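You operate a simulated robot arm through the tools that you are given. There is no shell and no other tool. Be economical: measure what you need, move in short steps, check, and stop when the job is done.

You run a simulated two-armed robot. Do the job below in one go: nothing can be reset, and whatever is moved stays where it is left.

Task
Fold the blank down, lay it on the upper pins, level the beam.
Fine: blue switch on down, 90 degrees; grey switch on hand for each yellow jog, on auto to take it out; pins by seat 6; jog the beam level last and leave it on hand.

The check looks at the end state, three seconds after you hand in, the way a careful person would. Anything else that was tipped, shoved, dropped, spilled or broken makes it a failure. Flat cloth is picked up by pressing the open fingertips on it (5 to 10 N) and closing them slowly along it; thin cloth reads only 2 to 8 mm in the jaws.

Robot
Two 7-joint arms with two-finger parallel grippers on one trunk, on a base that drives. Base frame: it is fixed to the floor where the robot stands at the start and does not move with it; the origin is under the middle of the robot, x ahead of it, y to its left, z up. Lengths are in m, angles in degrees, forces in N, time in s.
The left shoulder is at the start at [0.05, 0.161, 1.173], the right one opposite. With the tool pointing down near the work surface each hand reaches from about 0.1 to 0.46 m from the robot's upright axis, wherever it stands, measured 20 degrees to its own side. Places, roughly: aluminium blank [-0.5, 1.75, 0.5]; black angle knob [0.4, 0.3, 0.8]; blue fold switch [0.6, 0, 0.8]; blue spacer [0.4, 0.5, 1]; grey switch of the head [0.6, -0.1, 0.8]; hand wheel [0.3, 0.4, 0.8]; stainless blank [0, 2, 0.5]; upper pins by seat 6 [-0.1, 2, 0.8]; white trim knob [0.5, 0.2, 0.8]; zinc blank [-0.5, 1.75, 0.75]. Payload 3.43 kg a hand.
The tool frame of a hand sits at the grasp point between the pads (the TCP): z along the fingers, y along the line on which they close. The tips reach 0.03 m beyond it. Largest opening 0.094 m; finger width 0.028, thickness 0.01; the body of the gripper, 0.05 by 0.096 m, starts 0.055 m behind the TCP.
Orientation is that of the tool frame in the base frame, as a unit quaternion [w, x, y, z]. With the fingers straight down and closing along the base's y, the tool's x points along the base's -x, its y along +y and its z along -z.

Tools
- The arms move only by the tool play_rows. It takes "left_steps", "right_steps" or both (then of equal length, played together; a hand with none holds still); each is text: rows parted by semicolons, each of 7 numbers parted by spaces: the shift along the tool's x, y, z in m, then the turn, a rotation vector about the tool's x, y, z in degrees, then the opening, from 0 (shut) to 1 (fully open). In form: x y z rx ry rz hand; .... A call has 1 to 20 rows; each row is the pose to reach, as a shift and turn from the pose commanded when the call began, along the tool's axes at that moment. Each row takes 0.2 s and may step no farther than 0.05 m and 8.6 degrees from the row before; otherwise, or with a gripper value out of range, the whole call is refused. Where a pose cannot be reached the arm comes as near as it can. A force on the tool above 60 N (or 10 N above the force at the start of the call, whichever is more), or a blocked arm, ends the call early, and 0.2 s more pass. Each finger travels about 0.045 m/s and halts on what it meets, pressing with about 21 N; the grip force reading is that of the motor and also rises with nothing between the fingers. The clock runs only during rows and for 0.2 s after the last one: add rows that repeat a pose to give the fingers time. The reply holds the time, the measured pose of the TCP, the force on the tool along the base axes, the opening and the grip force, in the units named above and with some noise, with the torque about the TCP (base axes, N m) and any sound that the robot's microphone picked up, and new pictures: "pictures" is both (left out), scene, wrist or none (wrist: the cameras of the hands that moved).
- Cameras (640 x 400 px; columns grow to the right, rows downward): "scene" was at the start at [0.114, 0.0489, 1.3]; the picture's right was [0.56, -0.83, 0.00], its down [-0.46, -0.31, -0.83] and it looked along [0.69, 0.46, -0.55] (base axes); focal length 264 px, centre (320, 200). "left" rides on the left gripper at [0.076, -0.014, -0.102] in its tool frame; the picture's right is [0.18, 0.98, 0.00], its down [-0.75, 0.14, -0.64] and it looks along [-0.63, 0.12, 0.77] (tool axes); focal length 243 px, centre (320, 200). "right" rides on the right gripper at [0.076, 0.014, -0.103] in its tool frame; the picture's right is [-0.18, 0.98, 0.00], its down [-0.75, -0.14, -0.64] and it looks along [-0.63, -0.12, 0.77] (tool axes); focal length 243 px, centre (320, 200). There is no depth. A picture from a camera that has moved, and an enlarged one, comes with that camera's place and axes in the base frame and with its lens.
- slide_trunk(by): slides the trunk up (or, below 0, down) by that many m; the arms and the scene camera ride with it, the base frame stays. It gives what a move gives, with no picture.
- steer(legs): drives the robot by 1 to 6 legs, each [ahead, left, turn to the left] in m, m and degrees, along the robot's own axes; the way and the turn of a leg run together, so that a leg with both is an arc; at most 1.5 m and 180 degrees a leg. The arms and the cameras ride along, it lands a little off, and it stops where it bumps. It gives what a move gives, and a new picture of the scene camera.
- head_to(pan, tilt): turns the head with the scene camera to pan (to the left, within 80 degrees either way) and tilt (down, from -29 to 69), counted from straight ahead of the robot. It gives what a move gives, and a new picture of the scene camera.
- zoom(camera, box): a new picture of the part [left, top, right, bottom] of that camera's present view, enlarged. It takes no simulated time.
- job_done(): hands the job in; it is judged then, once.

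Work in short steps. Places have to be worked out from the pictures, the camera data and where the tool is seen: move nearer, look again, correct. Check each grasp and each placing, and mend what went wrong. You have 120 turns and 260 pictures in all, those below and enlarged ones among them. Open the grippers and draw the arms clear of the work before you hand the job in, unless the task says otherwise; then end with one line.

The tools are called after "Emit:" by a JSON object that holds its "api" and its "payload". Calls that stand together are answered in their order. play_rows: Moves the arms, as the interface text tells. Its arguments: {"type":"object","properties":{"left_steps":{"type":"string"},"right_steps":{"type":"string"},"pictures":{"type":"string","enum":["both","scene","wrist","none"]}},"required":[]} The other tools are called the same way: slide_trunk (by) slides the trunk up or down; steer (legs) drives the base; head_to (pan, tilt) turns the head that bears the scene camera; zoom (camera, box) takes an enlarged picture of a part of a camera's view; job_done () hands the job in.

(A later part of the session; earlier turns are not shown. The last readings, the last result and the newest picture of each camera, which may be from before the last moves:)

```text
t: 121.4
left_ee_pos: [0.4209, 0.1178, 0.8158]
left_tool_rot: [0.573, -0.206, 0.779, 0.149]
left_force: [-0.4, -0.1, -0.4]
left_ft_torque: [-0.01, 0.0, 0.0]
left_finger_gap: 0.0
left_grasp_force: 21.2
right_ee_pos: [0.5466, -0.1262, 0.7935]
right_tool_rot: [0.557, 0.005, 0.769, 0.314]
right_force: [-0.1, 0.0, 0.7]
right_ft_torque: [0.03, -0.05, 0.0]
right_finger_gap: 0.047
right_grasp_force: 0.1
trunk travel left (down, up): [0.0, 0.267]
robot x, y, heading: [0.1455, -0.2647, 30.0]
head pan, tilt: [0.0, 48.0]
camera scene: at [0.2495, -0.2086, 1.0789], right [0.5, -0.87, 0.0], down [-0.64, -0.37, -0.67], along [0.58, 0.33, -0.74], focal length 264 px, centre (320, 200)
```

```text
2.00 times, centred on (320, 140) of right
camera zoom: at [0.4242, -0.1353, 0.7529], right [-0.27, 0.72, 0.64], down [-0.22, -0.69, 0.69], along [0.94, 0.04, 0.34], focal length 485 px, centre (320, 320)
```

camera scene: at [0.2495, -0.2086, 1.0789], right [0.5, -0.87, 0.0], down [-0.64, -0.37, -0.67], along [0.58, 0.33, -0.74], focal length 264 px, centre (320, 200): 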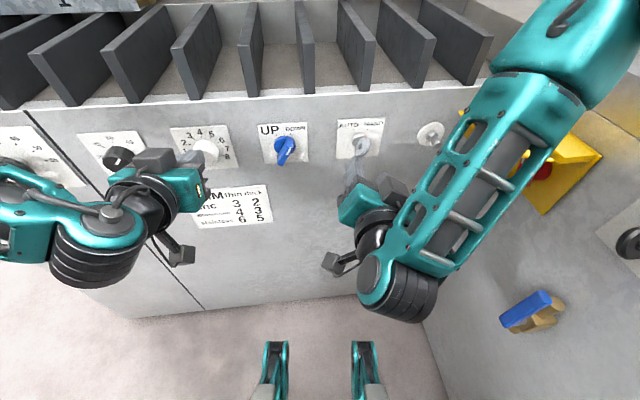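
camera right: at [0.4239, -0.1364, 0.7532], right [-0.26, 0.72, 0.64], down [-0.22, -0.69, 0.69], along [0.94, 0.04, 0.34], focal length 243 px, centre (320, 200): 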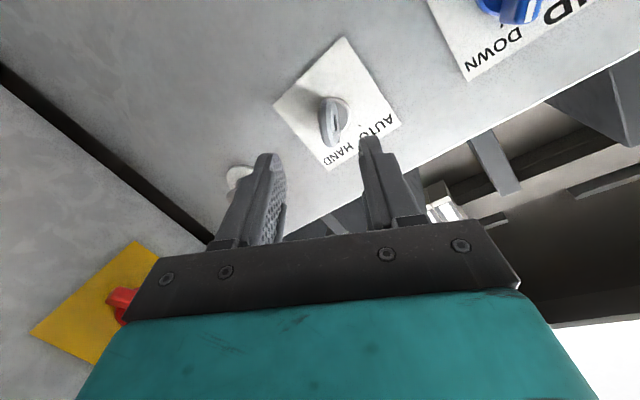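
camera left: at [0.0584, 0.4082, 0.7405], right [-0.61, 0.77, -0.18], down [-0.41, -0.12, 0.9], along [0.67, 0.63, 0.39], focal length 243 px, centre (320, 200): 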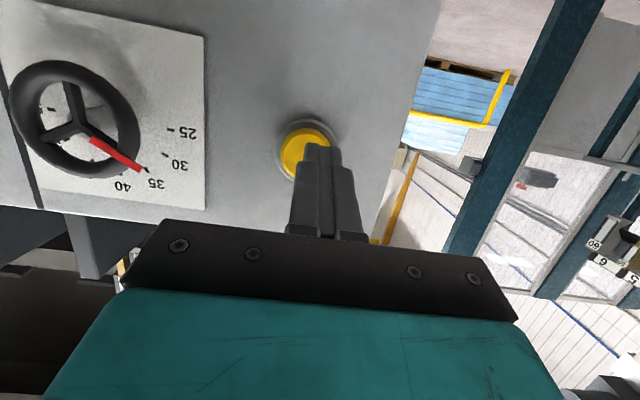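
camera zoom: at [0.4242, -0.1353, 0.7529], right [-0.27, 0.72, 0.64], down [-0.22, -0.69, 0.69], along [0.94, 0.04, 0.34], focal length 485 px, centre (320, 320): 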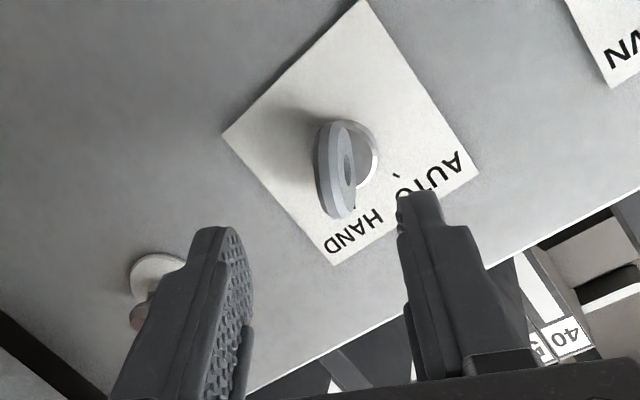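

The hand is back in its withdrawn place. I advance 0.07 along its axis, close on the key, twist back −58° to AUTO, release and withdraw.

Emit:
{"api": "play_rows", "payload": {"right_steps": "0 0 .035 0 0 0 .5;0 0 .07 0 0 0 .5;0 0 .07 0 0 0 .3;0 0 .07 0 0 0 .1;0 0 .07 0 0 0 0;0 0 .07 0 0 0 0;0 0 .07 0 0 0 0", "pictures": "none"}}

Emit:
{"api": "play_rows", "payload": {"right_steps": "0 0 0 0 0 -7 0;0 0 0 0 0 -14 0;0 0 0 0 0 -21 0;0 0 0 0 0 -28 0;0 0 0 0 0 -35 0;0 0 0 0 0 -42 0;0 0 0 0 0 -49 0;0 0 0 0 0 -56 0;0 0 0 0 0 -59 0;0 0 0 0 0 -59 0;0 0 0 0 0 -59 .25;0 0 0 0 0 -59 .4;0 0 -.02 0 0 -59 .5;0 0 -.045 0 0 -59 .5;0 0 -.07 0 0 -59 .5;0 0 -.07 0 0 -59 .5", "pictures": "both"}}

```text
t: 123.0
left_ee_pos: [0.4204, 0.1201, 0.8167]
left_tool_rot: [0.573, -0.207, 0.779, 0.149]
left_force: [1.4, -0.6, -0.3]
left_ft_torque: [-0.02, 0.01, -0.04]
left_finger_gap: 0.0
left_grasp_force: 20.8
right_ee_pos: [0.6067, -0.0892, 0.7825]
right_tool_rot: [0.558, 0.004, 0.767, 0.317]
right_force: [-1.5, 21.5, 10.1]
right_ft_torque: [0.11, -0.4, 1.46]
right_finger_gap: 0.0146
right_grasp_force: 44.8
trunk travel left (down, up): [0.0, 0.267]
robot x, y, heading: [0.1485, -0.2658, 29.5]
head pan, tilt: [0.0, 48.0]
```

```text
t: 126.4
left_ee_pos: [0.4214, 0.1183, 0.8164]
left_tool_rot: [0.573, -0.207, 0.779, 0.15]
left_force: [-0.3, 0.2, -0.1]
left_ft_torque: [-0.03, -0.02, -0.07]
left_finger_gap: 0.0002
left_grasp_force: 20.9
right_ee_pos: [0.5465, -0.1257, 0.7934]
right_tool_rot: [0.64, -0.373, 0.672, -0.002]
right_force: [-0.7, -0.3, 0.2]
right_ft_torque: [0.02, 0.0, -0.02]
right_finger_gap: 0.047
right_grasp_force: 0.0
trunk travel left (down, up): [0.0, 0.267]
robot x, y, heading: [0.1469, -0.2657, 29.9]
head pan, tilt: [0.0, 48.0]
camera scene: at [0.2494, -0.2086, 1.079], right [0.5, -0.87, 0.0], down [-0.64, -0.37, -0.67], along [0.58, 0.33, -0.74], focal length 264 px, centre (320, 200)
camera right: at [0.458, -0.2025, 0.7389], right [-0.51, 0.8, -0.31], down [-0.55, -0.03, 0.83], along [0.66, 0.6, 0.46], focal length 243 px, centre (320, 200)
```

scene: 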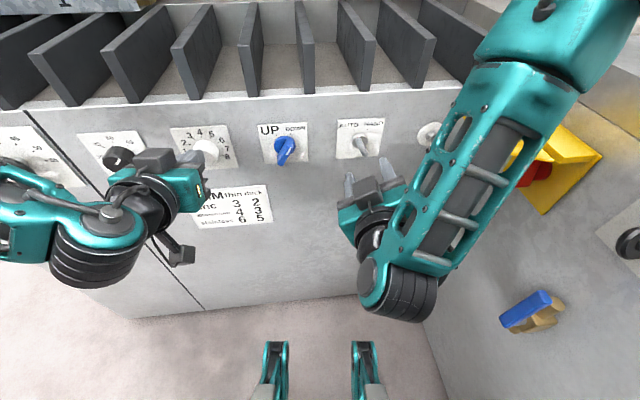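
right: 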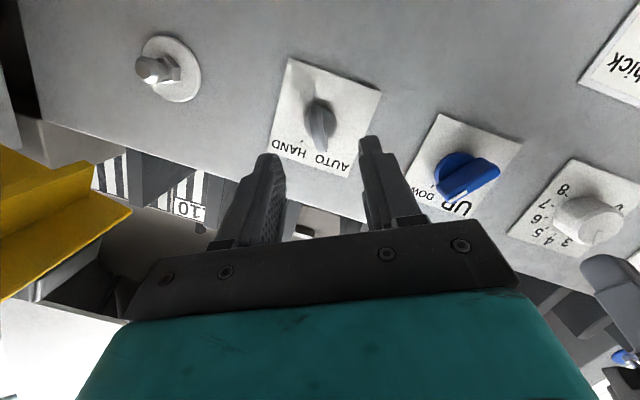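

Grey is on AUTO again. I back off, raise the trunk fully and face the blank to see it released.

Emit:
{"api": "steer", "payload": {"legs": [[-0.22, 0, 0], [0, 0.18, 6]]}}

Emit:
{"api": "slide_trunk", "payload": {"by": 0.26}}

Emit:
{"api": "head_to", "payload": {"pan": 15, "tilt": 35}}

Emit:
{"api": "zoom", "payload": {"camera": "scene", "box": [220, 60, 420, 210]}}

```text
t: 129.9
left_ee_pos: [0.091, 0.1874, 0.8171]
left_tool_rot: [0.564, -0.248, 0.767, 0.18]
left_force: [0.2, 0.0, 0.4]
left_ft_torque: [-0.01, -0.06, -0.02]
left_finger_gap: 0.0
left_grasp_force: 20.7
right_ee_pos: [0.2421, -0.0426, 0.7937]
right_tool_rot: [0.638, -0.408, 0.652, 0.032]
right_force: [-0.6, 0.4, -0.7]
right_ft_torque: [0.0, -0.01, -0.01]
right_finger_gap: 0.047
right_grasp_force: 0.1
trunk travel left (down, up): [0.0, 0.267]
robot x, y, heading: [-0.1431, -0.227, 35.7]
head pan, tilt: [0.0, 48.0]
camera scene: at [-0.0455, -0.1558, 1.079], right [0.58, -0.81, 0.0], down [-0.6, -0.43, -0.67], along [0.54, 0.39, -0.74], focal length 264 px, centre (320, 200)
```

scene: 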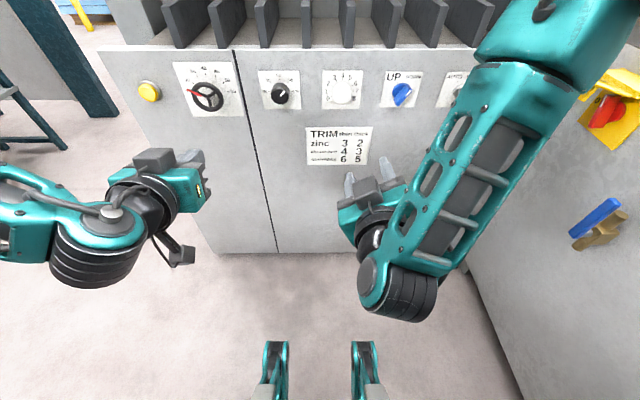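

```text
t: 132.6
left_ee_pos: [0.0911, 0.188, 1.0749]
left_tool_rot: [0.564, -0.247, 0.767, 0.179]
left_force: [0.8, 0.5, 0.4]
left_ft_torque: [-0.04, 0.0, 0.01]
left_finger_gap: 0.0
left_grasp_force: 20.7
right_ee_pos: [0.2409, -0.0414, 1.054]
right_tool_rot: [0.638, -0.408, 0.652, 0.032]
right_force: [0.9, -0.7, -0.7]
right_ft_torque: [0.0, -0.04, -0.01]
right_finger_gap: 0.0472
right_grasp_force: 0.1
trunk travel left (down, up): [-0.26, 0.007]
robot x, y, heading: [-0.141, -0.2247, 35.6]
head pan, tilt: [0.0, 48.0]
```

```text
t: 133.4
left_ee_pos: [0.0904, 0.1876, 1.0759]
left_tool_rot: [0.565, -0.247, 0.767, 0.18]
left_force: [-0.2, -0.7, -0.2]
left_ft_torque: [0.0, 0.01, -0.01]
left_finger_gap: 0.0
left_grasp_force: 21.2
right_ee_pos: [0.2417, -0.043, 1.0544]
right_tool_rot: [0.638, -0.408, 0.652, 0.032]
right_force: [0.5, 0.4, -0.3]
right_ft_torque: [-0.03, 0.01, -0.03]
right_finger_gap: 0.047
right_grasp_force: 0.1
trunk travel left (down, up): [-0.26, 0.007]
robot x, y, heading: [-0.1376, -0.2222, 35.9]
head pan, tilt: [15.0, 35.0]
camera scene: at [-0.0537, -0.1337, 1.3579], right [0.77, -0.63, 0.0], down [-0.36, -0.44, -0.82], along [0.52, 0.63, -0.57], focal length 264 px, centre (320, 200)
```

scene: 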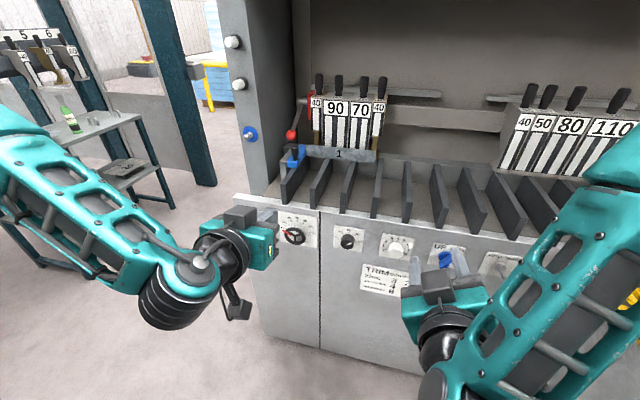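

```text
2.67 times, centred on (320, 135) of scene
camera zoom: at [-0.0537, -0.1337, 1.3579], right [0.77, -0.63, 0.0], down [-0.36, -0.44, -0.82], along [0.52, 0.63, -0.57], focal length 703 px, centre (320, 373)
```

zoom: 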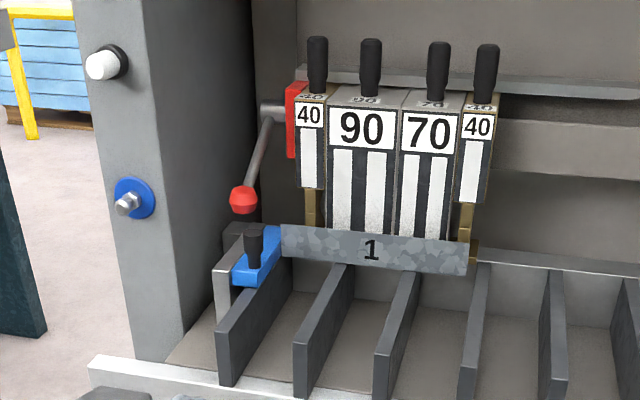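

The tools still look down. I zoom in more closely to see whether they have opened at all.

Emit:
{"api": "zoom", "payload": {"camera": "scene", "box": [290, 120, 400, 180]}}

Emit:
{"api": "zoom", "payload": {"camera": "scene", "box": [380, 200, 540, 290]}}

```text
5.82 times, centred on (345, 150) of scene
camera zoom: at [-0.0537, -0.1337, 1.3579], right [0.77, -0.63, 0.0], down [-0.36, -0.44, -0.82], along [0.52, 0.63, -0.57], focal length 1533 px, centre (174, 491)
```

zoom: 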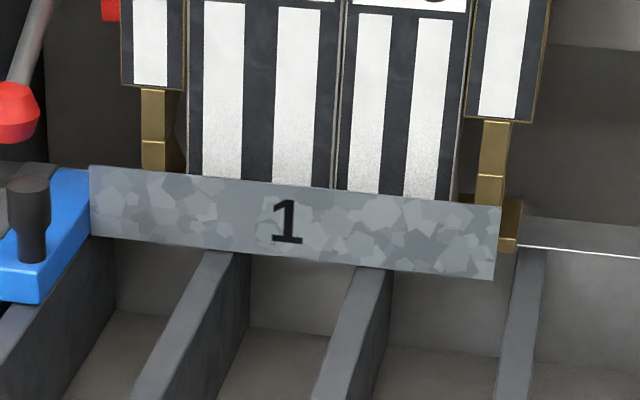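

```text
4.00 times, centred on (460, 245) of scene
camera zoom: at [-0.0537, -0.1337, 1.3579], right [0.77, -0.63, 0.0], down [-0.36, -0.44, -0.82], along [0.52, 0.63, -0.57], focal length 1054 px, centre (-240, 20)
```

zoom: 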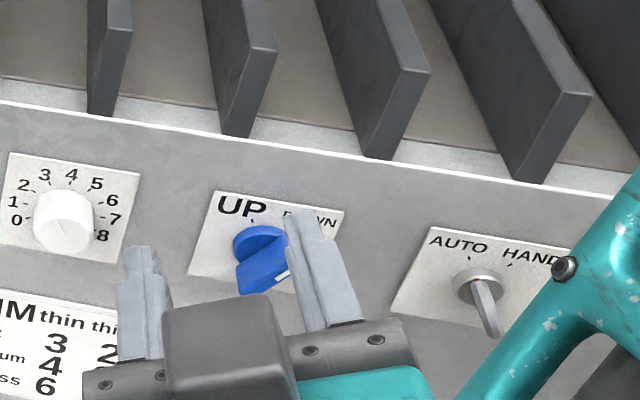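

Still clamped, so the cycle needs another jog (on HAND) to open. To save trips I stand midway, so that the right hand reaches the grey key and the left hand the yellow button at the same time.

Emit:
{"api": "slide_trunk", "payload": {"by": -0.26}}

Emit:
{"api": "steer", "payload": {"legs": [[0.133, 0.043, 0]]}}

Emit:
{"api": "play_rows", "payload": {"right_steps": ".017 -.034 .01 0 0 0 .5;.033 -.067 .019 0 0 0 .5;.05 -.101 .029 0 0 0 .5;.067 -.134 .038 0 0 0 .5;.083 -.168 .048 0 0 0 .5;.1 -.202 .058 0 0 0 .5;.117 -.235 .067 0 0 0 .5;.1336 -.269 .077 0 0 0 .5;.1336 -.269 .077 0 0 0 .5", "left_steps": "-.002 .02 .013 0 0 0 0;-.003 .041 .025 0 0 0 0;-.005 .061 .038 0 0 0 0;-.006 .082 .05 0 0 0 0;-.008 .102 .063 0 0 0 0;-.009 .122 .076 0 0 0 0;-.01 .143 .088 0 0 0 0;-.012 .163 .101 0 0 0 0;-.012 .163 .101 0 0 0 0", "pictures": "both"}}

```text
t: 136.0
left_ee_pos: [0.0916, 0.1875, 0.8164]
left_tool_rot: [0.565, -0.247, 0.767, 0.179]
left_force: [0.0, 0.5, 0.2]
left_ft_torque: [0.03, 0.02, 0.02]
left_finger_gap: 0.0001
left_grasp_force: 20.9
right_ee_pos: [0.2412, -0.0425, 0.794]
right_tool_rot: [0.638, -0.408, 0.652, 0.032]
right_force: [0.2, 0.0, -0.9]
right_ft_torque: [0.0, 0.01, -0.03]
right_finger_gap: 0.047
right_grasp_force: 0.0
trunk travel left (down, up): [0.0, 0.267]
robot x, y, heading: [-0.1407, -0.2222, 35.9]
head pan, tilt: [15.0, 35.0]
```

```text
t: 137.4
left_ee_pos: [0.1733, 0.2987, 0.8162]
left_tool_rot: [0.564, -0.248, 0.767, 0.18]
left_force: [0.1, 0.1, 0.9]
left_ft_torque: [-0.01, 0.01, 0.0]
left_finger_gap: 0.0001
left_grasp_force: 21.8
right_ee_pos: [0.3234, 0.0693, 0.794]
right_tool_rot: [0.638, -0.408, 0.652, 0.032]
right_force: [-0.7, 0.4, -0.1]
right_ft_torque: [0.02, 0.0, -0.01]
right_finger_gap: 0.047
right_grasp_force: 0.1
trunk travel left (down, up): [0.0, 0.267]
robot x, y, heading: [-0.0585, -0.1155, 35.9]
head pan, tilt: [15.0, 35.0]
camera scene: at [0.0282, -0.0215, 1.098], right [0.77, -0.63, 0.0], down [-0.36, -0.44, -0.82], along [0.52, 0.63, -0.57], focal length 264 px, centre (320, 200)
```

scene: 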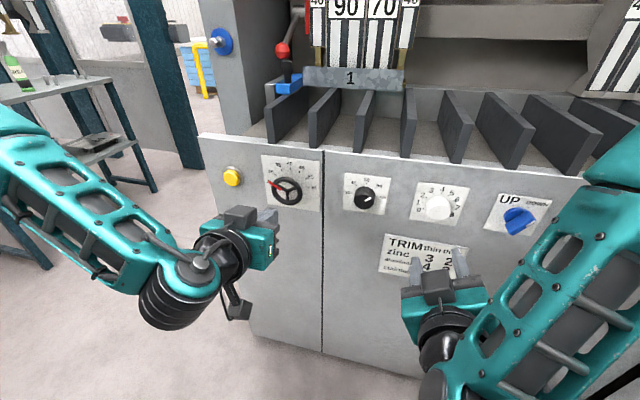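

```text
t: 139.4
left_ee_pos: [0.1601, 0.491, 0.797]
left_tool_rot: [0.565, -0.247, 0.767, 0.179]
left_force: [-0.2, -0.2, -0.4]
left_ft_torque: [0.01, 0.02, -0.01]
left_finger_gap: 0.0001
left_grasp_force: 20.7
right_ee_pos: [0.3733, 0.0345, 0.8581]
right_tool_rot: [0.638, -0.407, 0.653, 0.031]
right_force: [0.0, 0.1, 0.1]
right_ft_torque: [0.0, -0.01, 0.01]
right_finger_gap: 0.047
right_grasp_force: 0.1
right hand out of reach, approached as far as the arm can: row 1, 2, 3, 4, 5, 6, 7, 8, 9
trunk travel left (down, up): [0.0, 0.267]
robot x, y, heading: [-0.0615, -0.1131, 35.4]
head pan, tilt: [15.0, 35.0]
camera scene: at [0.0282, -0.0215, 1.098], right [0.77, -0.63, 0.0], down [-0.36, -0.44, -0.82], along [0.52, 0.63, -0.57], focal length 264 px, centre (320, 200)
camera right: at [0.2924, -0.0503, 0.803], right [-0.59, 0.75, -0.31], down [-0.55, -0.08, 0.83], along [0.6, 0.66, 0.46], focal length 243 px, centre (320, 200)
camera left: at [0.0706, 0.4079, 0.755], right [-0.62, 0.77, -0.18], down [-0.4, -0.11, 0.91], along [0.68, 0.63, 0.37], focal length 243 px, centre (320, 200)
```

scene: 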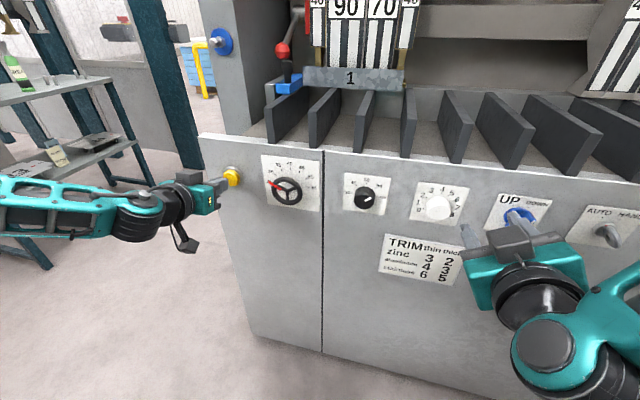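
right: 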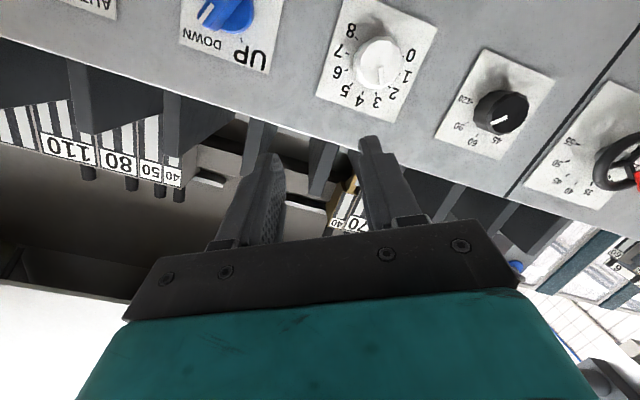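
left: 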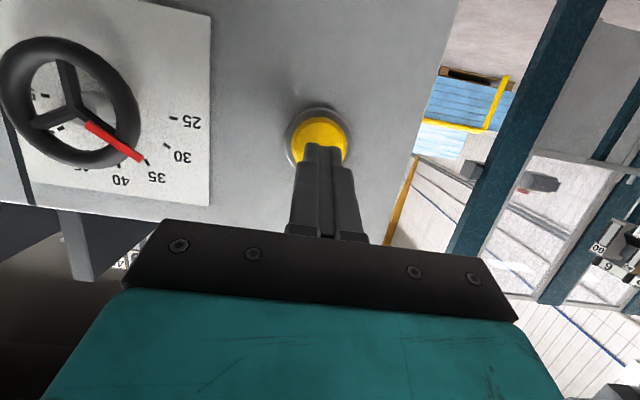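

The left hand is right in front of the button. The right arm jammed at a joint limit with this roll; I try with roll undone first, then moving to the grey key.

Emit:
{"api": "play_rows", "payload": {"right_steps": "0 0 -.01 0 0 7 .5;0 0 -.02 0 0 14 .5;0 0 -.02 0 0 21 .5;0 0 -.02 0 0 28 .5;.03 -.03 -.01 0 0 28 .5;.055 -.06 .005 0 0 28 .5;.08 -.09 .02 0 0 28 .5;.105 -.12 .035 0 0 28 .5;.13 -.15 .05 0 0 28 .5;.15 -.17 .06 0 0 28 .5;.165 -.186 .07 0 0 28 .5;.165 -.186 .07 0 0 28 .5", "pictures": "both"}}

```text
t: 142.0
left_ee_pos: [0.1604, 0.4896, 0.7975]
left_tool_rot: [0.565, -0.246, 0.767, 0.179]
left_force: [0.3, -0.6, 0.3]
left_ft_torque: [0.01, -0.02, -0.02]
left_finger_gap: 0.0001
left_grasp_force: 20.6
right_ee_pos: [0.3767, 0.0238, 0.8767]
right_tool_rot: [0.612, -0.237, 0.732, 0.184]
right_force: [-0.6, -0.7, -0.6]
right_ft_torque: [-0.02, 0.01, 0.01]
right_finger_gap: 0.0469
right_grasp_force: 0.1
right hand out of reach, approached as far as the arm can: row 2, 3, 4, 5, 6, 7, 8, 9, 10, 11, 12
trunk travel left (down, up): [0.0, 0.267]
robot x, y, heading: [-0.062, -0.1101, 35.6]
head pan, tilt: [15.0, 35.0]
camera scene: at [0.0282, -0.0215, 1.098], right [0.77, -0.63, 0.0], down [-0.36, -0.44, -0.82], along [0.52, 0.63, -0.57], focal length 264 px, centre (320, 200)
camera right: at [0.275, -0.0302, 0.8189], right [-0.54, 0.83, 0.16], down [-0.33, -0.38, 0.86], along [0.78, 0.41, 0.48], focal length 243 px, centre (320, 200)
```

scene: 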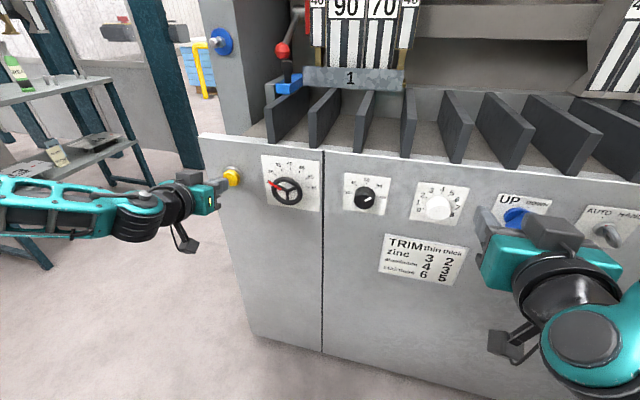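
right: 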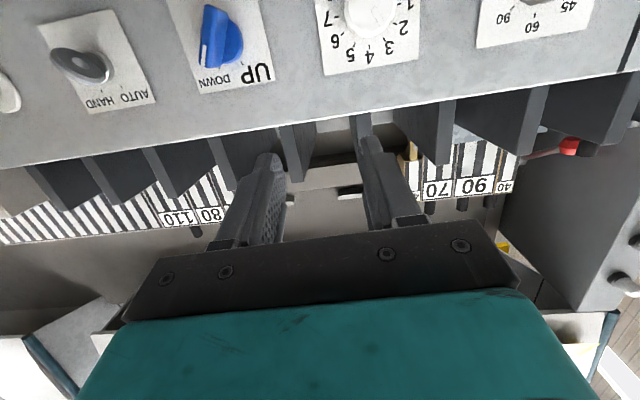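

I try with a less steep tilt (25° more downward), moving outward to the right.

Emit:
{"api": "play_rows", "payload": {"right_steps": "0 0 -.01 0 8 0 .5;0 0 -.02 0 16 0 .5;0 0 -.02 0 25 0 .5;.01 -.035 -.01 0 25 0 .5;.02 -.07 0 0 25 0 .5;.035 -.105 .01 0 25 0 .5;.05 -.14 .02 0 25 0 .5;.06 -.175 .03 0 25 0 .5;.07 -.205 .035 0 25 0 .5;.076 -.23 .04 0 25 0 .5;.076 -.23 .04 0 25 0 .5", "pictures": "wrist"}}

```text
refused: row 3 steps farther than a row can; nothing moved
```

Emit:
{"api": "play_rows", "payload": {"right_steps": "0 0 -.01 0 8 0 .5;0 0 -.02 0 16 0 .5;0 0 -.02 0 24 0 .5;.01 -.035 -.01 0 24 0 .5;.02 -.07 0 0 24 0 .5;.035 -.105 .01 0 24 0 .5;.05 -.14 .02 0 24 0 .5;.06 -.175 .03 0 24 0 .5;.07 -.205 .035 0 24 0 .5;.076 -.23 .04 0 24 0 .5;.076 -.23 .04 0 24 0 .5", "pictures": "wrist"}}

```text
t: 144.4
left_ee_pos: [0.1604, 0.4893, 0.7965]
left_tool_rot: [0.564, -0.246, 0.768, 0.178]
left_force: [-0.5, -1.2, -0.7]
left_ft_torque: [0.05, 0.01, 0.01]
left_finger_gap: 0.0
left_grasp_force: 21.4
right_ee_pos: [0.5327, -0.1514, 0.793]
right_tool_rot: [0.447, -0.271, 0.842, 0.131]
right_force: [-0.1, -0.4, 0.5]
right_ft_torque: [-0.02, 0.03, 0.01]
right_finger_gap: 0.0471
right_grasp_force: 0.1
right hand out of reach, approached as far as the arm can: row 1, 2
trunk travel left (down, up): [0.0, 0.267]
robot x, y, heading: [-0.0635, -0.1136, 35.7]
head pan, tilt: [15.0, 35.0]
camera right: at [0.4201, -0.2118, 0.7866], right [-0.48, 0.87, 0.13], down [-0.01, -0.16, 0.99], along [0.88, 0.47, 0.09], focal length 243 px, centre (320, 200)
```

right: 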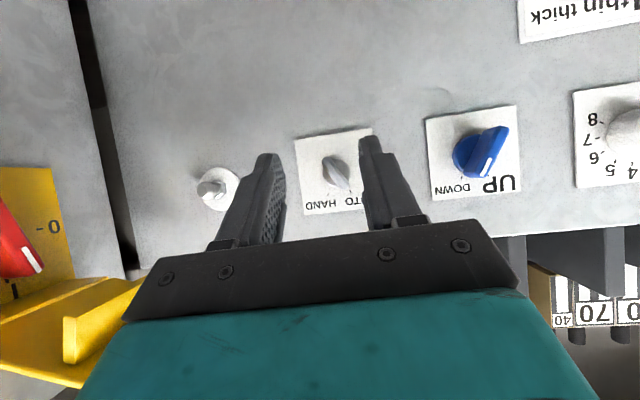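

It reached the grey key's front. Now I restore the level tilt and roll −28 in place.

Emit:
{"api": "play_rows", "payload": {"right_steps": "0 0 0 0 -7 0 .5;0 0 0 0 -14 0 .5;0 0 0 0 -20 0 .5;0 0 0 0 -20 -7 .5;0 0 0 0 -20 -14 .5;0 0 0 0 -20 -21 .5;0 0 0 0 -20 -28 .5;0 0 0 0 -20 -28 .5", "pictures": "wrist"}}

```text
t: 146.2
left_ee_pos: [0.1598, 0.4899, 0.7978]
left_tool_rot: [0.565, -0.245, 0.768, 0.178]
left_force: [0.1, -0.2, 0.8]
left_ft_torque: [-0.04, -0.05, -0.02]
left_finger_gap: 0.0
left_grasp_force: 21.3
right_ee_pos: [0.5276, -0.1764, 0.8166]
right_tool_rot: [0.602, -0.441, 0.662, 0.066]
right_force: [0.3, 0.2, 0.5]
right_ft_torque: [0.0, -0.03, 0.0]
right_finger_gap: 0.047
right_grasp_force: 0.0
right hand out of reach, approached as far as the arm can: row 1, 2, 3, 4, 5, 6, 7, 8
trunk travel left (down, up): [0.0, 0.267]
robot x, y, heading: [-0.0623, -0.1123, 35.9]
head pan, tilt: [15.0, 35.0]
camera right: at [0.4512, -0.2698, 0.7717], right [-0.67, 0.69, -0.28], down [-0.47, -0.1, 0.88], along [0.57, 0.72, 0.39], focal length 243 px, centre (320, 200)
```

right: 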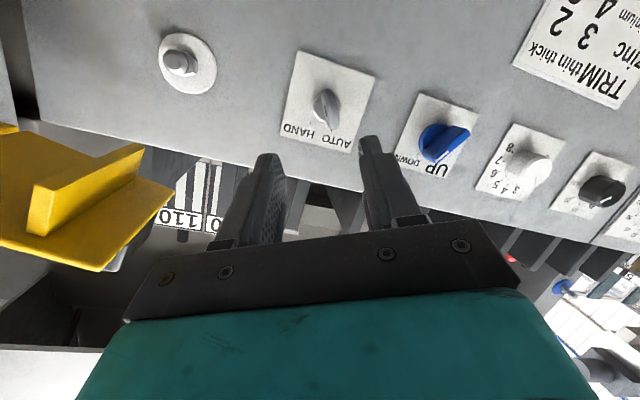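

The grey key lies almost straight along the hand's axis, 0.117 m on. I advance most of it and check.

Emit:
{"api": "play_rows", "payload": {"right_steps": "-.001 .002 .04 0 0 0 .5;-.002 .004 .08 0 0 0 .5;-.0035 .0064 .105 0 0 0 .5;-.0035 .0064 .105 0 0 0 .5", "pictures": "wrist"}}

```text
t: 147.2
left_ee_pos: [0.1593, 0.4901, 0.7969]
left_tool_rot: [0.564, -0.247, 0.768, 0.179]
left_force: [-0.2, -0.1, 0.3]
left_ft_torque: [-0.02, -0.01, -0.02]
left_finger_gap: 0.0
left_grasp_force: 21.3
right_ee_pos: [0.5837, -0.1648, 0.8436]
right_tool_rot: [0.602, -0.439, 0.663, 0.065]
right_force: [-0.5, 0.4, -0.7]
right_ft_torque: [0.01, 0.0, -0.01]
right_finger_gap: 0.047
right_grasp_force: 0.0
right hand out of reach, approached as far as the arm can: row 1, 2, 3, 4
trunk travel left (down, up): [0.0, 0.267]
robot x, y, heading: [-0.0571, -0.1119, 35.9]
head pan, tilt: [15.0, 35.0]
camera right: at [0.5058, -0.2575, 0.7979], right [-0.67, 0.69, -0.28], down [-0.47, -0.1, 0.88], along [0.58, 0.72, 0.39], focal length 243 px, centre (320, 200)
```

right: 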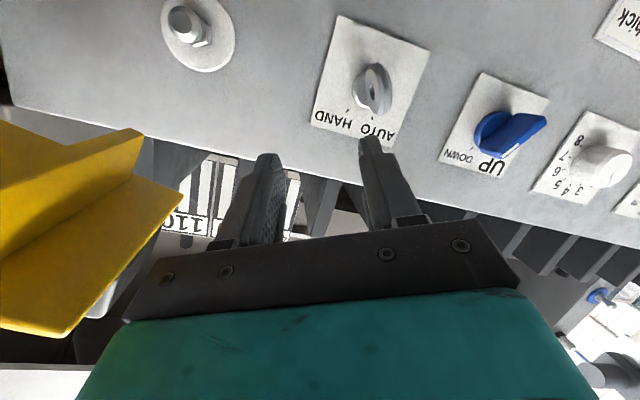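

The arm drifted up and right again. I try lowering it here; remaining sideways offset I'll take with the base.

Emit:
{"api": "play_rows", "payload": {"right_steps": ".02 .0 -.01 0 0 0 .5;.04 .0 -.02 0 0 0 .5;.055 -.01 -.025 0 0 0 .5;.065 -.02 -.03 0 0 0 .5;.065 -.02 -.03 0 0 0 .5", "pictures": "none"}}

```text
t: 148.4
left_ee_pos: [0.1613, 0.4896, 0.7976]
left_tool_rot: [0.565, -0.247, 0.767, 0.18]
left_force: [-0.6, 0.7, -0.5]
left_ft_torque: [0.02, 0.03, 0.0]
left_finger_gap: 0.0002
left_grasp_force: 20.7
right_ee_pos: [0.5799, -0.2274, 0.8052]
right_tool_rot: [0.603, -0.438, 0.663, 0.065]
right_force: [-0.4, -1.3, 0.4]
right_ft_torque: [0.0, 0.0, -0.07]
right_finger_gap: 0.0471
right_grasp_force: 0.3
trunk travel left (down, up): [0.0, 0.267]
robot x, y, heading: [-0.057, -0.1104, 35.7]
head pan, tilt: [15.0, 35.0]
```

Further out the arm is free. I shift the base left by 0.087, moving the left hand right by the same amount, and then extend the right hand forward.

Emit:
{"api": "steer", "payload": {"legs": [[0, 0.087, 0]]}}

Emit:
{"api": "play_rows", "payload": {"right_steps": ".0 0 .03 0 0 0 .5;0 0 .06 0 0 0 .5;0 0 .06 0 0 0 .5", "left_steps": "0 -.03 0 0 0 0 0;0 -.06 0 0 0 0 0;0 -.087 0 0 0 0 0", "pictures": "both"}}

```text
t: 149.8
left_ee_pos: [0.1111, 0.5606, 0.7962]
left_tool_rot: [0.564, -0.247, 0.767, 0.179]
left_force: [-0.7, 0.0, -0.7]
left_ft_torque: [0.01, 0.01, -0.01]
left_finger_gap: 0.0002
left_grasp_force: 21.5
right_ee_pos: [0.5293, -0.1574, 0.8059]
right_tool_rot: [0.603, -0.439, 0.663, 0.064]
right_force: [0.4, 0.1, -0.3]
right_ft_torque: [-0.01, 0.01, 0.0]
right_finger_gap: 0.0466
right_grasp_force: 0.0
trunk travel left (down, up): [0.0, 0.267]
robot x, y, heading: [-0.1129, -0.0421, 35.6]
head pan, tilt: [15.0, 35.0]
camera scene: at [-0.0222, 0.0486, 1.098], right [0.77, -0.63, 0.0], down [-0.36, -0.44, -0.82], along [0.52, 0.63, -0.57], focal length 264 px, centre (320, 200)
```

scene: 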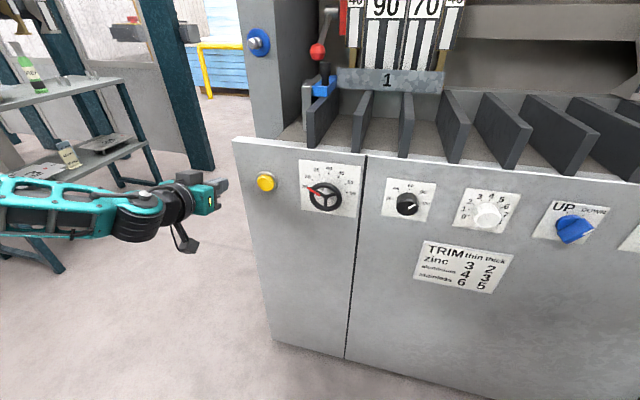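

```text
t: 150.6
left_ee_pos: [0.1609, 0.4894, 0.7978]
left_tool_rot: [0.564, -0.247, 0.767, 0.179]
left_force: [-1.0, 0.2, -0.3]
left_ft_torque: [0.0, -0.01, 0.0]
left_finger_gap: 0.0
left_grasp_force: 20.9
right_ee_pos: [0.5633, -0.1414, 0.812]
right_tool_rot: [0.602, -0.44, 0.663, 0.065]
right_force: [0.6, -0.7, -0.2]
right_ft_torque: [0.02, -0.01, -0.01]
right_finger_gap: 0.047
right_grasp_force: 0.0
right hand out of reach, approached as far as the arm can: row 1, 2, 3
trunk travel left (down, up): [0.0, 0.267]
robot x, y, heading: [-0.1117, -0.0411, 35.7]
head pan, tilt: [15.0, 35.0]
camera scene: at [-0.0222, 0.0485, 1.098], right [0.77, -0.63, 0.0], down [-0.36, -0.44, -0.82], along [0.52, 0.63, -0.57], focal length 264 px, centre (320, 200)
camera right: at [0.4852, -0.2331, 0.7651], right [-0.67, 0.69, -0.28], down [-0.47, -0.1, 0.88], along [0.58, 0.72, 0.39], focal length 243 px, centre (320, 200)
camera left: at [0.0709, 0.4065, 0.7547], right [-0.61, 0.77, -0.18], down [-0.4, -0.11, 0.91], along [0.68, 0.63, 0.37], focal length 243 px, centre (320, 200)
```

scene: 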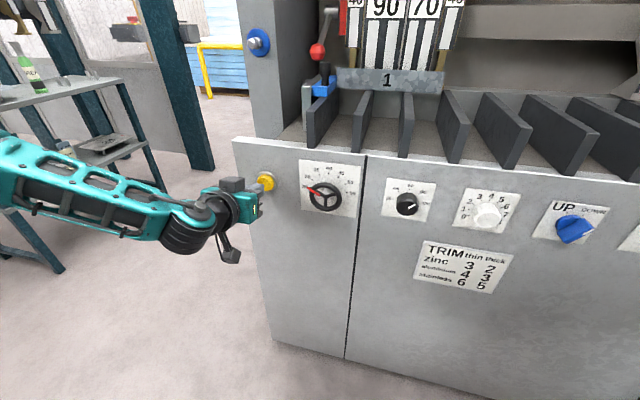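
right: 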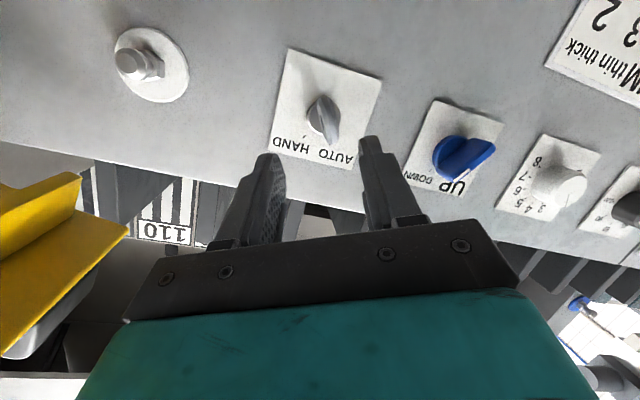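
left: 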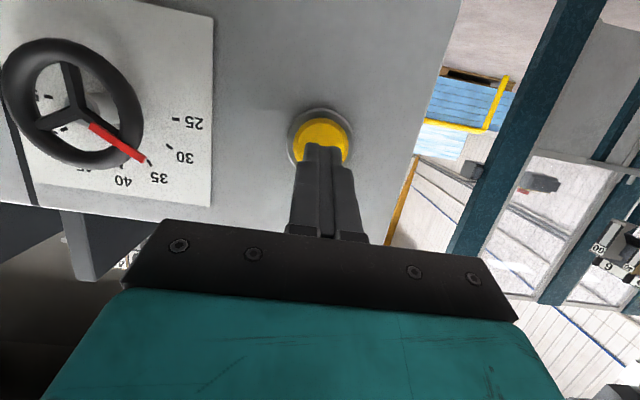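

Left hand is centred on the button. The right needs 6–7 cm more forward: I pull the left hand back 6 cm, then drive ahead 0.055.

Emit:
{"api": "play_rows", "payload": {"left_steps": "0 0 -.03 0 0 0 0;0 0 -.058 0 0 0 0;0 0 -.058 0 0 0 0", "right_steps": ".006 0.003 0 0 0 0 .5;.012 .006 0 0 0 0 .5;.012 .006 0 0 0 0 .5", "pictures": "none"}}

Emit:
{"api": "steer", "payload": {"legs": [[0.055, 0, 0]]}}

Emit:
{"api": "zoom", "payload": {"camera": "right", "box": [160, 40, 480, 240]}}

Emit:
{"api": "zoom", "payload": {"camera": "left", "box": [160, 40, 480, 240]}}

```text
t: 151.4
left_ee_pos: [0.1147, 0.4562, 0.8153]
left_tool_rot: [0.565, -0.247, 0.767, 0.18]
left_force: [-1.0, -0.5, 0.5]
left_ft_torque: [0.01, 0.0, 0.03]
left_finger_gap: 0.0002
left_grasp_force: 21.1
right_ee_pos: [0.5579, -0.1473, 0.8029]
right_tool_rot: [0.603, -0.44, 0.663, 0.066]
right_force: [-0.4, 0.0, -0.6]
right_ft_torque: [0.02, 0.0, -0.03]
right_finger_gap: 0.047
right_grasp_force: 0.1
right hand out of reach, approached as far as the arm can: row 1, 2, 3
trunk travel left (down, up): [0.0, 0.267]
robot x, y, heading: [-0.1091, -0.0417, 35.9]
head pan, tilt: [15.0, 35.0]
```

```text
t: 152.3
left_ee_pos: [0.1601, 0.4897, 0.8143]
left_tool_rot: [0.565, -0.246, 0.768, 0.178]
left_force: [0.6, 0.3, -0.5]
left_ft_torque: [0.03, 0.0, 0.0]
left_finger_gap: 0.0003
left_grasp_force: 20.4
right_ee_pos: [0.6021, -0.1161, 0.8027]
right_tool_rot: [0.603, -0.439, 0.663, 0.065]
right_force: [-0.2, 0.3, -0.4]
right_ft_torque: [0.0, -0.01, 0.02]
right_finger_gap: 0.0471
right_grasp_force: 0.0
trunk travel left (down, up): [0.0, 0.267]
robot x, y, heading: [-0.0633, -0.0104, 35.8]
head pan, tilt: [15.0, 35.0]
camera scene: at [0.0225, 0.0806, 1.098], right [0.77, -0.63, 0.0], down [-0.36, -0.44, -0.82], along [0.52, 0.63, -0.57], focal length 264 px, centre (320, 200)
```

scene: 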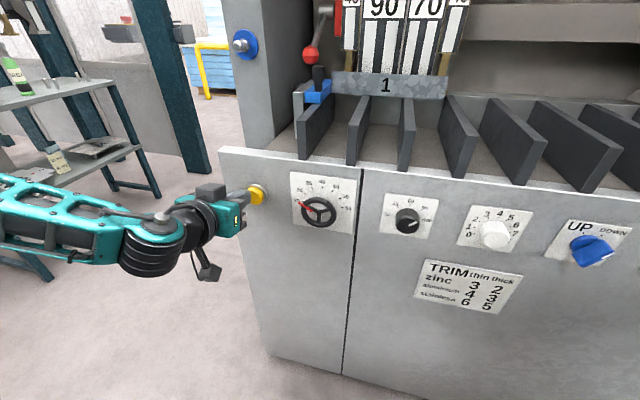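

```text
2.00 times, centred on (320, 140) of right
camera zoom: at [0.5248, -0.2076, 0.7571], right [-0.67, 0.69, -0.28], down [-0.47, -0.1, 0.88], along [0.58, 0.72, 0.39], focal length 485 px, centre (320, 320)
```

zoom: 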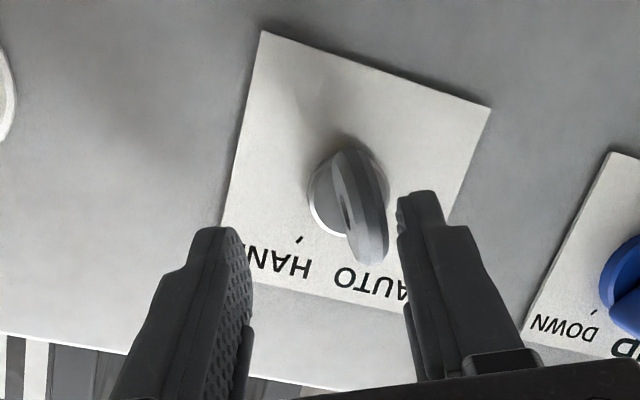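

```text
2.00 times, centred on (320, 140) of left
camera zoom: at [0.0707, 0.4071, 0.7726], right [-0.61, 0.77, -0.18], down [-0.4, -0.11, 0.91], along [0.68, 0.63, 0.37], focal length 485 px, centre (320, 320)
```

zoom: 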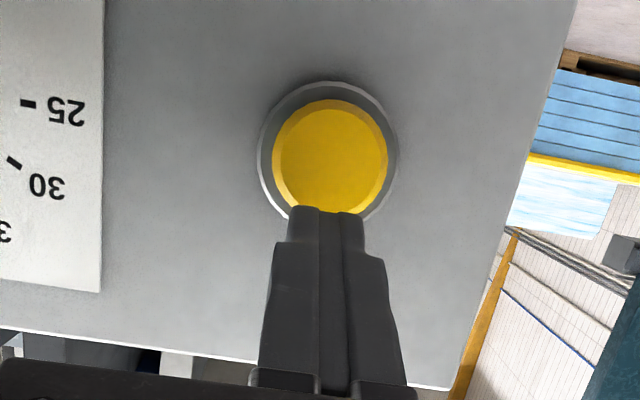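

The key is between the fingers but slightly toward one side; I nudge the right hand in (x +10, y +12, z +16 mm), lower the left hand 17 mm, and close the right.

Emit:
{"api": "play_rows", "payload": {"right_steps": ".005 .006 .008 0 0 0 .5;.01 .012 .016 0 0 0 .5;.01 .012 .016 0 0 0 .5;.01 .012 .016 0 0 0 .3;.01 .012 .016 0 0 0 .1;.01 .012 .016 0 0 0 0;.01 .012 .016 0 0 0 0;.01 .012 .016 0 0 0 0", "left_steps": ".008 0 0 0 0 0 0;.018 0 0 0 0 0 0;.018 0 0 0 0 0 0;.018 0 0 0 0 0 0;.018 0 0 0 0 0 0;.018 0 0 0 0 0 0;.018 0 0 0 0 0 0;.018 0 0 0 0 0 0", "pictures": "wrist"}}

```text
t: 154.1
left_ee_pos: [0.1567, 0.4864, 0.7973]
left_tool_rot: [0.564, -0.247, 0.768, 0.178]
left_force: [0.2, -0.4, -0.6]
left_ft_torque: [-0.02, 0.01, 0.03]
left_finger_gap: 0.0
left_grasp_force: 20.8
right_ee_pos: [0.5969, -0.1095, 0.7991]
right_tool_rot: [0.599, -0.444, 0.663, 0.071]
right_force: [-31.0, 19.5, -22.1]
right_ft_torque: [0.17, 0.28, 1.22]
right_finger_gap: 0.0239
right_grasp_force: 20.7
right hand out of reach, approached as far as the arm can: row 1, 2, 3, 4, 5, 6, 7, 8
trunk travel left (down, up): [0.0, 0.267]
robot x, y, heading: [-0.0652, -0.0077, 35.8]
head pan, tilt: [15.0, 35.0]
camera right: at [0.5203, -0.2033, 0.754], right [-0.68, 0.68, -0.27], down [-0.46, -0.11, 0.88], along [0.57, 0.73, 0.38], focal length 243 px, centre (320, 200)
camera left: at [0.0661, 0.4047, 0.7551], right [-0.61, 0.77, -0.18], down [-0.4, -0.11, 0.91], along [0.68, 0.63, 0.37], focal length 243 px, centre (320, 200)
```

right: 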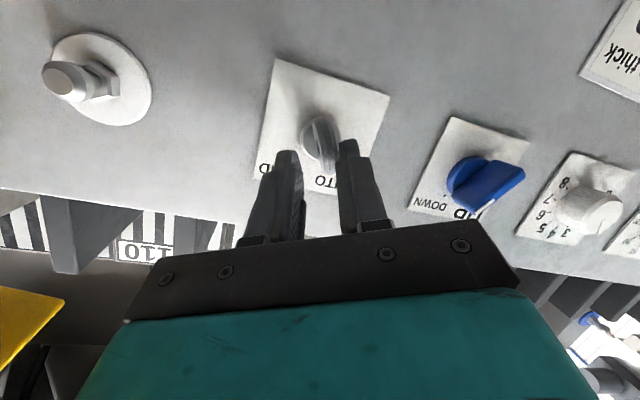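
left: 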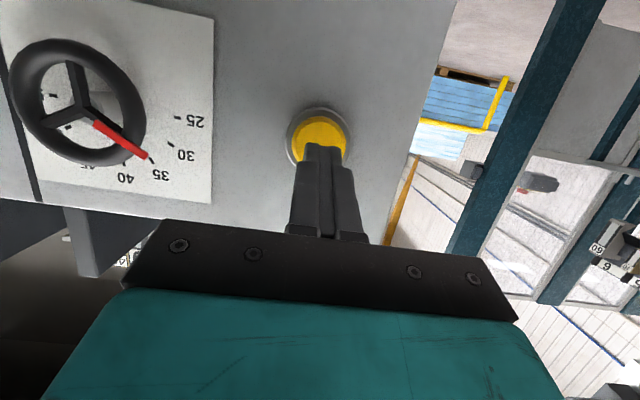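

The +y finger is pressing on the key and the hand can't centre itself; a base shift of 1 cm left should let it close properly.

Emit:
{"api": "play_rows", "payload": {"right_steps": "0 0 0 0 0 0 .3;0 0 0 0 0 0 .5;0 0 0 0 0 0 .5", "pictures": "none"}}

Emit:
{"api": "steer", "payload": {"legs": [[0.012, 0.012, 0]]}}

Emit:
{"api": "play_rows", "payload": {"right_steps": ".004 0 0 0 0 0 .3;.008 0 0 0 0 0 .1;.008 0 0 0 0 0 0;.008 0 0 0 0 0 0;.008 0 0 0 0 0 0", "pictures": "wrist"}}

```text
t: 154.9
left_ee_pos: [0.1565, 0.4874, 0.7972]
left_tool_rot: [0.564, -0.247, 0.767, 0.179]
left_force: [0.1, -0.1, -0.5]
left_ft_torque: [0.02, 0.01, -0.03]
left_finger_gap: 0.0
left_grasp_force: 20.8
right_ee_pos: [0.6031, -0.1148, 0.8043]
right_tool_rot: [0.603, -0.439, 0.663, 0.063]
right_force: [-0.6, 1.3, -0.9]
right_ft_torque: [-0.05, -0.01, 0.03]
right_finger_gap: 0.0476
right_grasp_force: 0.5
trunk travel left (down, up): [0.0, 0.267]
robot x, y, heading: [-0.0632, -0.0106, 36.0]
head pan, tilt: [15.0, 35.0]
```

```text
t: 155.7
left_ee_pos: [0.1585, 0.5022, 0.7977]
left_tool_rot: [0.564, -0.246, 0.768, 0.178]
left_force: [-0.8, 0.3, 0.2]
left_ft_torque: [0.0, 0.01, 0.02]
left_finger_gap: 0.0
left_grasp_force: 20.4
right_ee_pos: [0.6044, -0.0992, 0.803]
right_tool_rot: [0.602, -0.439, 0.663, 0.065]
right_force: [0.4, -0.5, -0.1]
right_ft_torque: [0.02, 0.01, 0.0]
right_finger_gap: 0.0471
right_grasp_force: 0.1
trunk travel left (down, up): [0.0, 0.267]
robot x, y, heading: [-0.0647, 0.004, 35.8]
head pan, tilt: [15.0, 35.0]
camera scene: at [0.0251, 0.0973, 1.098], right [0.77, -0.63, 0.0], down [-0.36, -0.44, -0.82], along [0.52, 0.63, -0.57], focal length 264 px, centre (320, 200)
```

scene: 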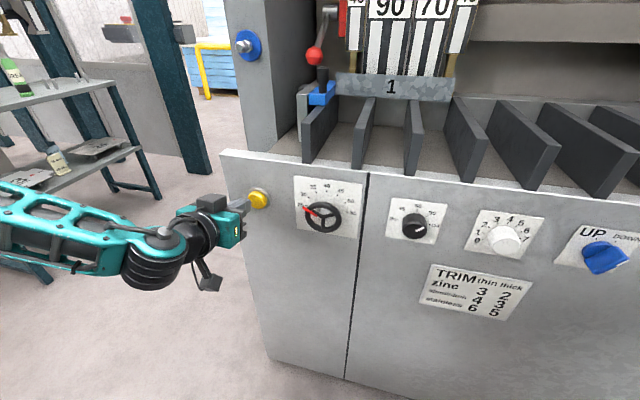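

```text
t: 156.9
left_ee_pos: [0.1573, 0.5037, 0.7974]
left_tool_rot: [0.564, -0.247, 0.767, 0.178]
left_force: [-0.1, 0.5, 0.0]
left_ft_torque: [0.03, 0.03, 0.07]
left_finger_gap: 0.0
left_grasp_force: 20.8
right_ee_pos: [0.6015, -0.0991, 0.796]
right_tool_rot: [0.6, -0.444, 0.662, 0.07]
right_force: [-24.0, 26.1, -15.1]
right_ft_torque: [0.31, 0.22, 0.14]
right_finger_gap: 0.0131
right_grasp_force: 45.3
trunk travel left (down, up): [0.0, 0.267]
robot x, y, heading: [-0.0642, 0.0029, 35.7]
head pan, tilt: [15.0, 35.0]
camera right: at [0.5243, -0.1917, 0.7508], right [-0.68, 0.68, -0.27], down [-0.46, -0.11, 0.88], along [0.57, 0.73, 0.39], focal length 243 px, centre (320, 200)
```

right: 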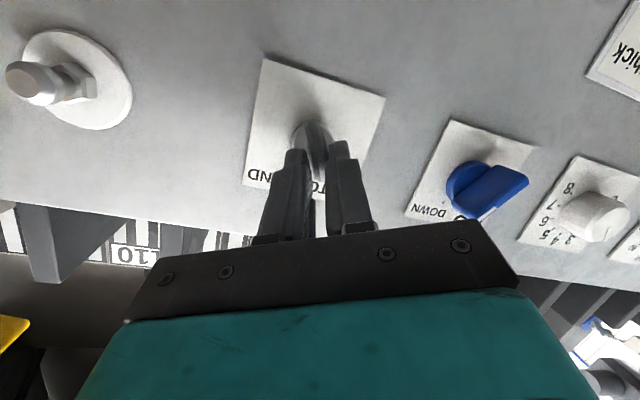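

Gripped at 13 mm. I twist to HAND and keep holding the key while the left hand works the button.

Emit:
{"api": "play_rows", "payload": {"right_steps": "0 0 0 0 0 7 0;0 0 0 0 0 14 0;0 0 0 0 0 21 0;0 0 0 0 0 28 0;0 0 0 0 0 35 0;0 0 0 0 0 42 0;0 0 0 0 0 49 0;0 0 0 0 0 56 0;0 0 0 0 0 58 0;0 0 0 0 0 58 0", "pictures": "wrist"}}

Emit:
{"api": "zoom", "payload": {"camera": "left", "box": [160, 40, 480, 240]}}

```text
t: 159.1
left_ee_pos: [0.1585, 0.5037, 0.7981]
left_tool_rot: [0.564, -0.247, 0.767, 0.179]
left_force: [-0.5, -0.3, 0.0]
left_ft_torque: [-0.01, 0.01, -0.03]
left_finger_gap: 0.0001
left_grasp_force: 21.4
right_ee_pos: [0.6037, -0.1029, 0.7967]
right_tool_rot: [0.493, -0.063, 0.794, 0.349]
right_force: [-20.5, 8.4, -12.1]
right_ft_torque: [0.06, -0.11, 1.14]
right_finger_gap: 0.011
right_grasp_force: 44.4
trunk travel left (down, up): [0.0, 0.267]
robot x, y, heading: [-0.0619, 0.0069, 35.7]
head pan, tilt: [15.0, 35.0]
camera right: at [0.4822, -0.1361, 0.7667], right [-0.35, 0.69, 0.64], down [-0.03, -0.69, 0.73], along [0.94, 0.23, 0.26], focal length 243 px, centre (320, 200)
```

right: 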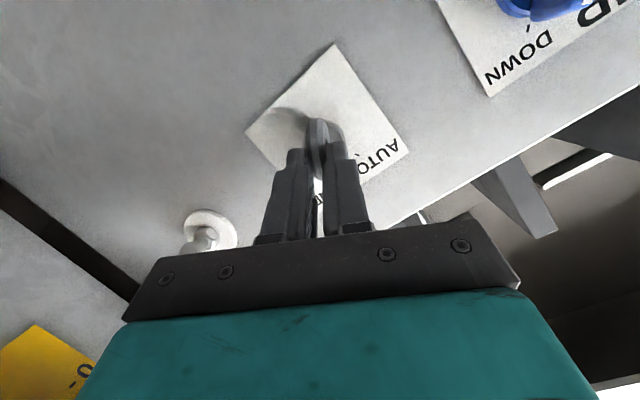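

```text
2.00 times, centred on (320, 140) of left
camera zoom: at [0.069, 0.4209, 0.7555], right [-0.61, 0.77, -0.18], down [-0.4, -0.11, 0.91], along [0.68, 0.63, 0.37], focal length 485 px, centre (320, 320)
```

zoom: 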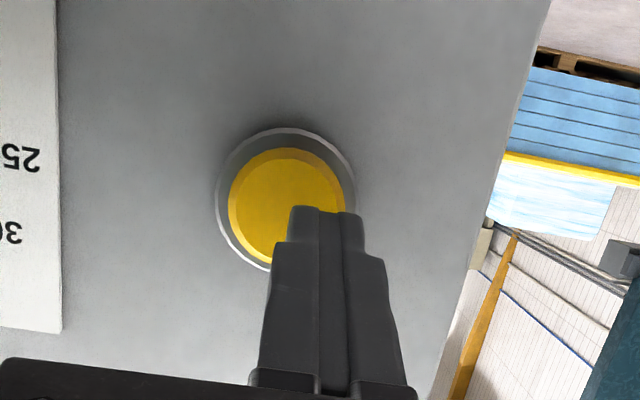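

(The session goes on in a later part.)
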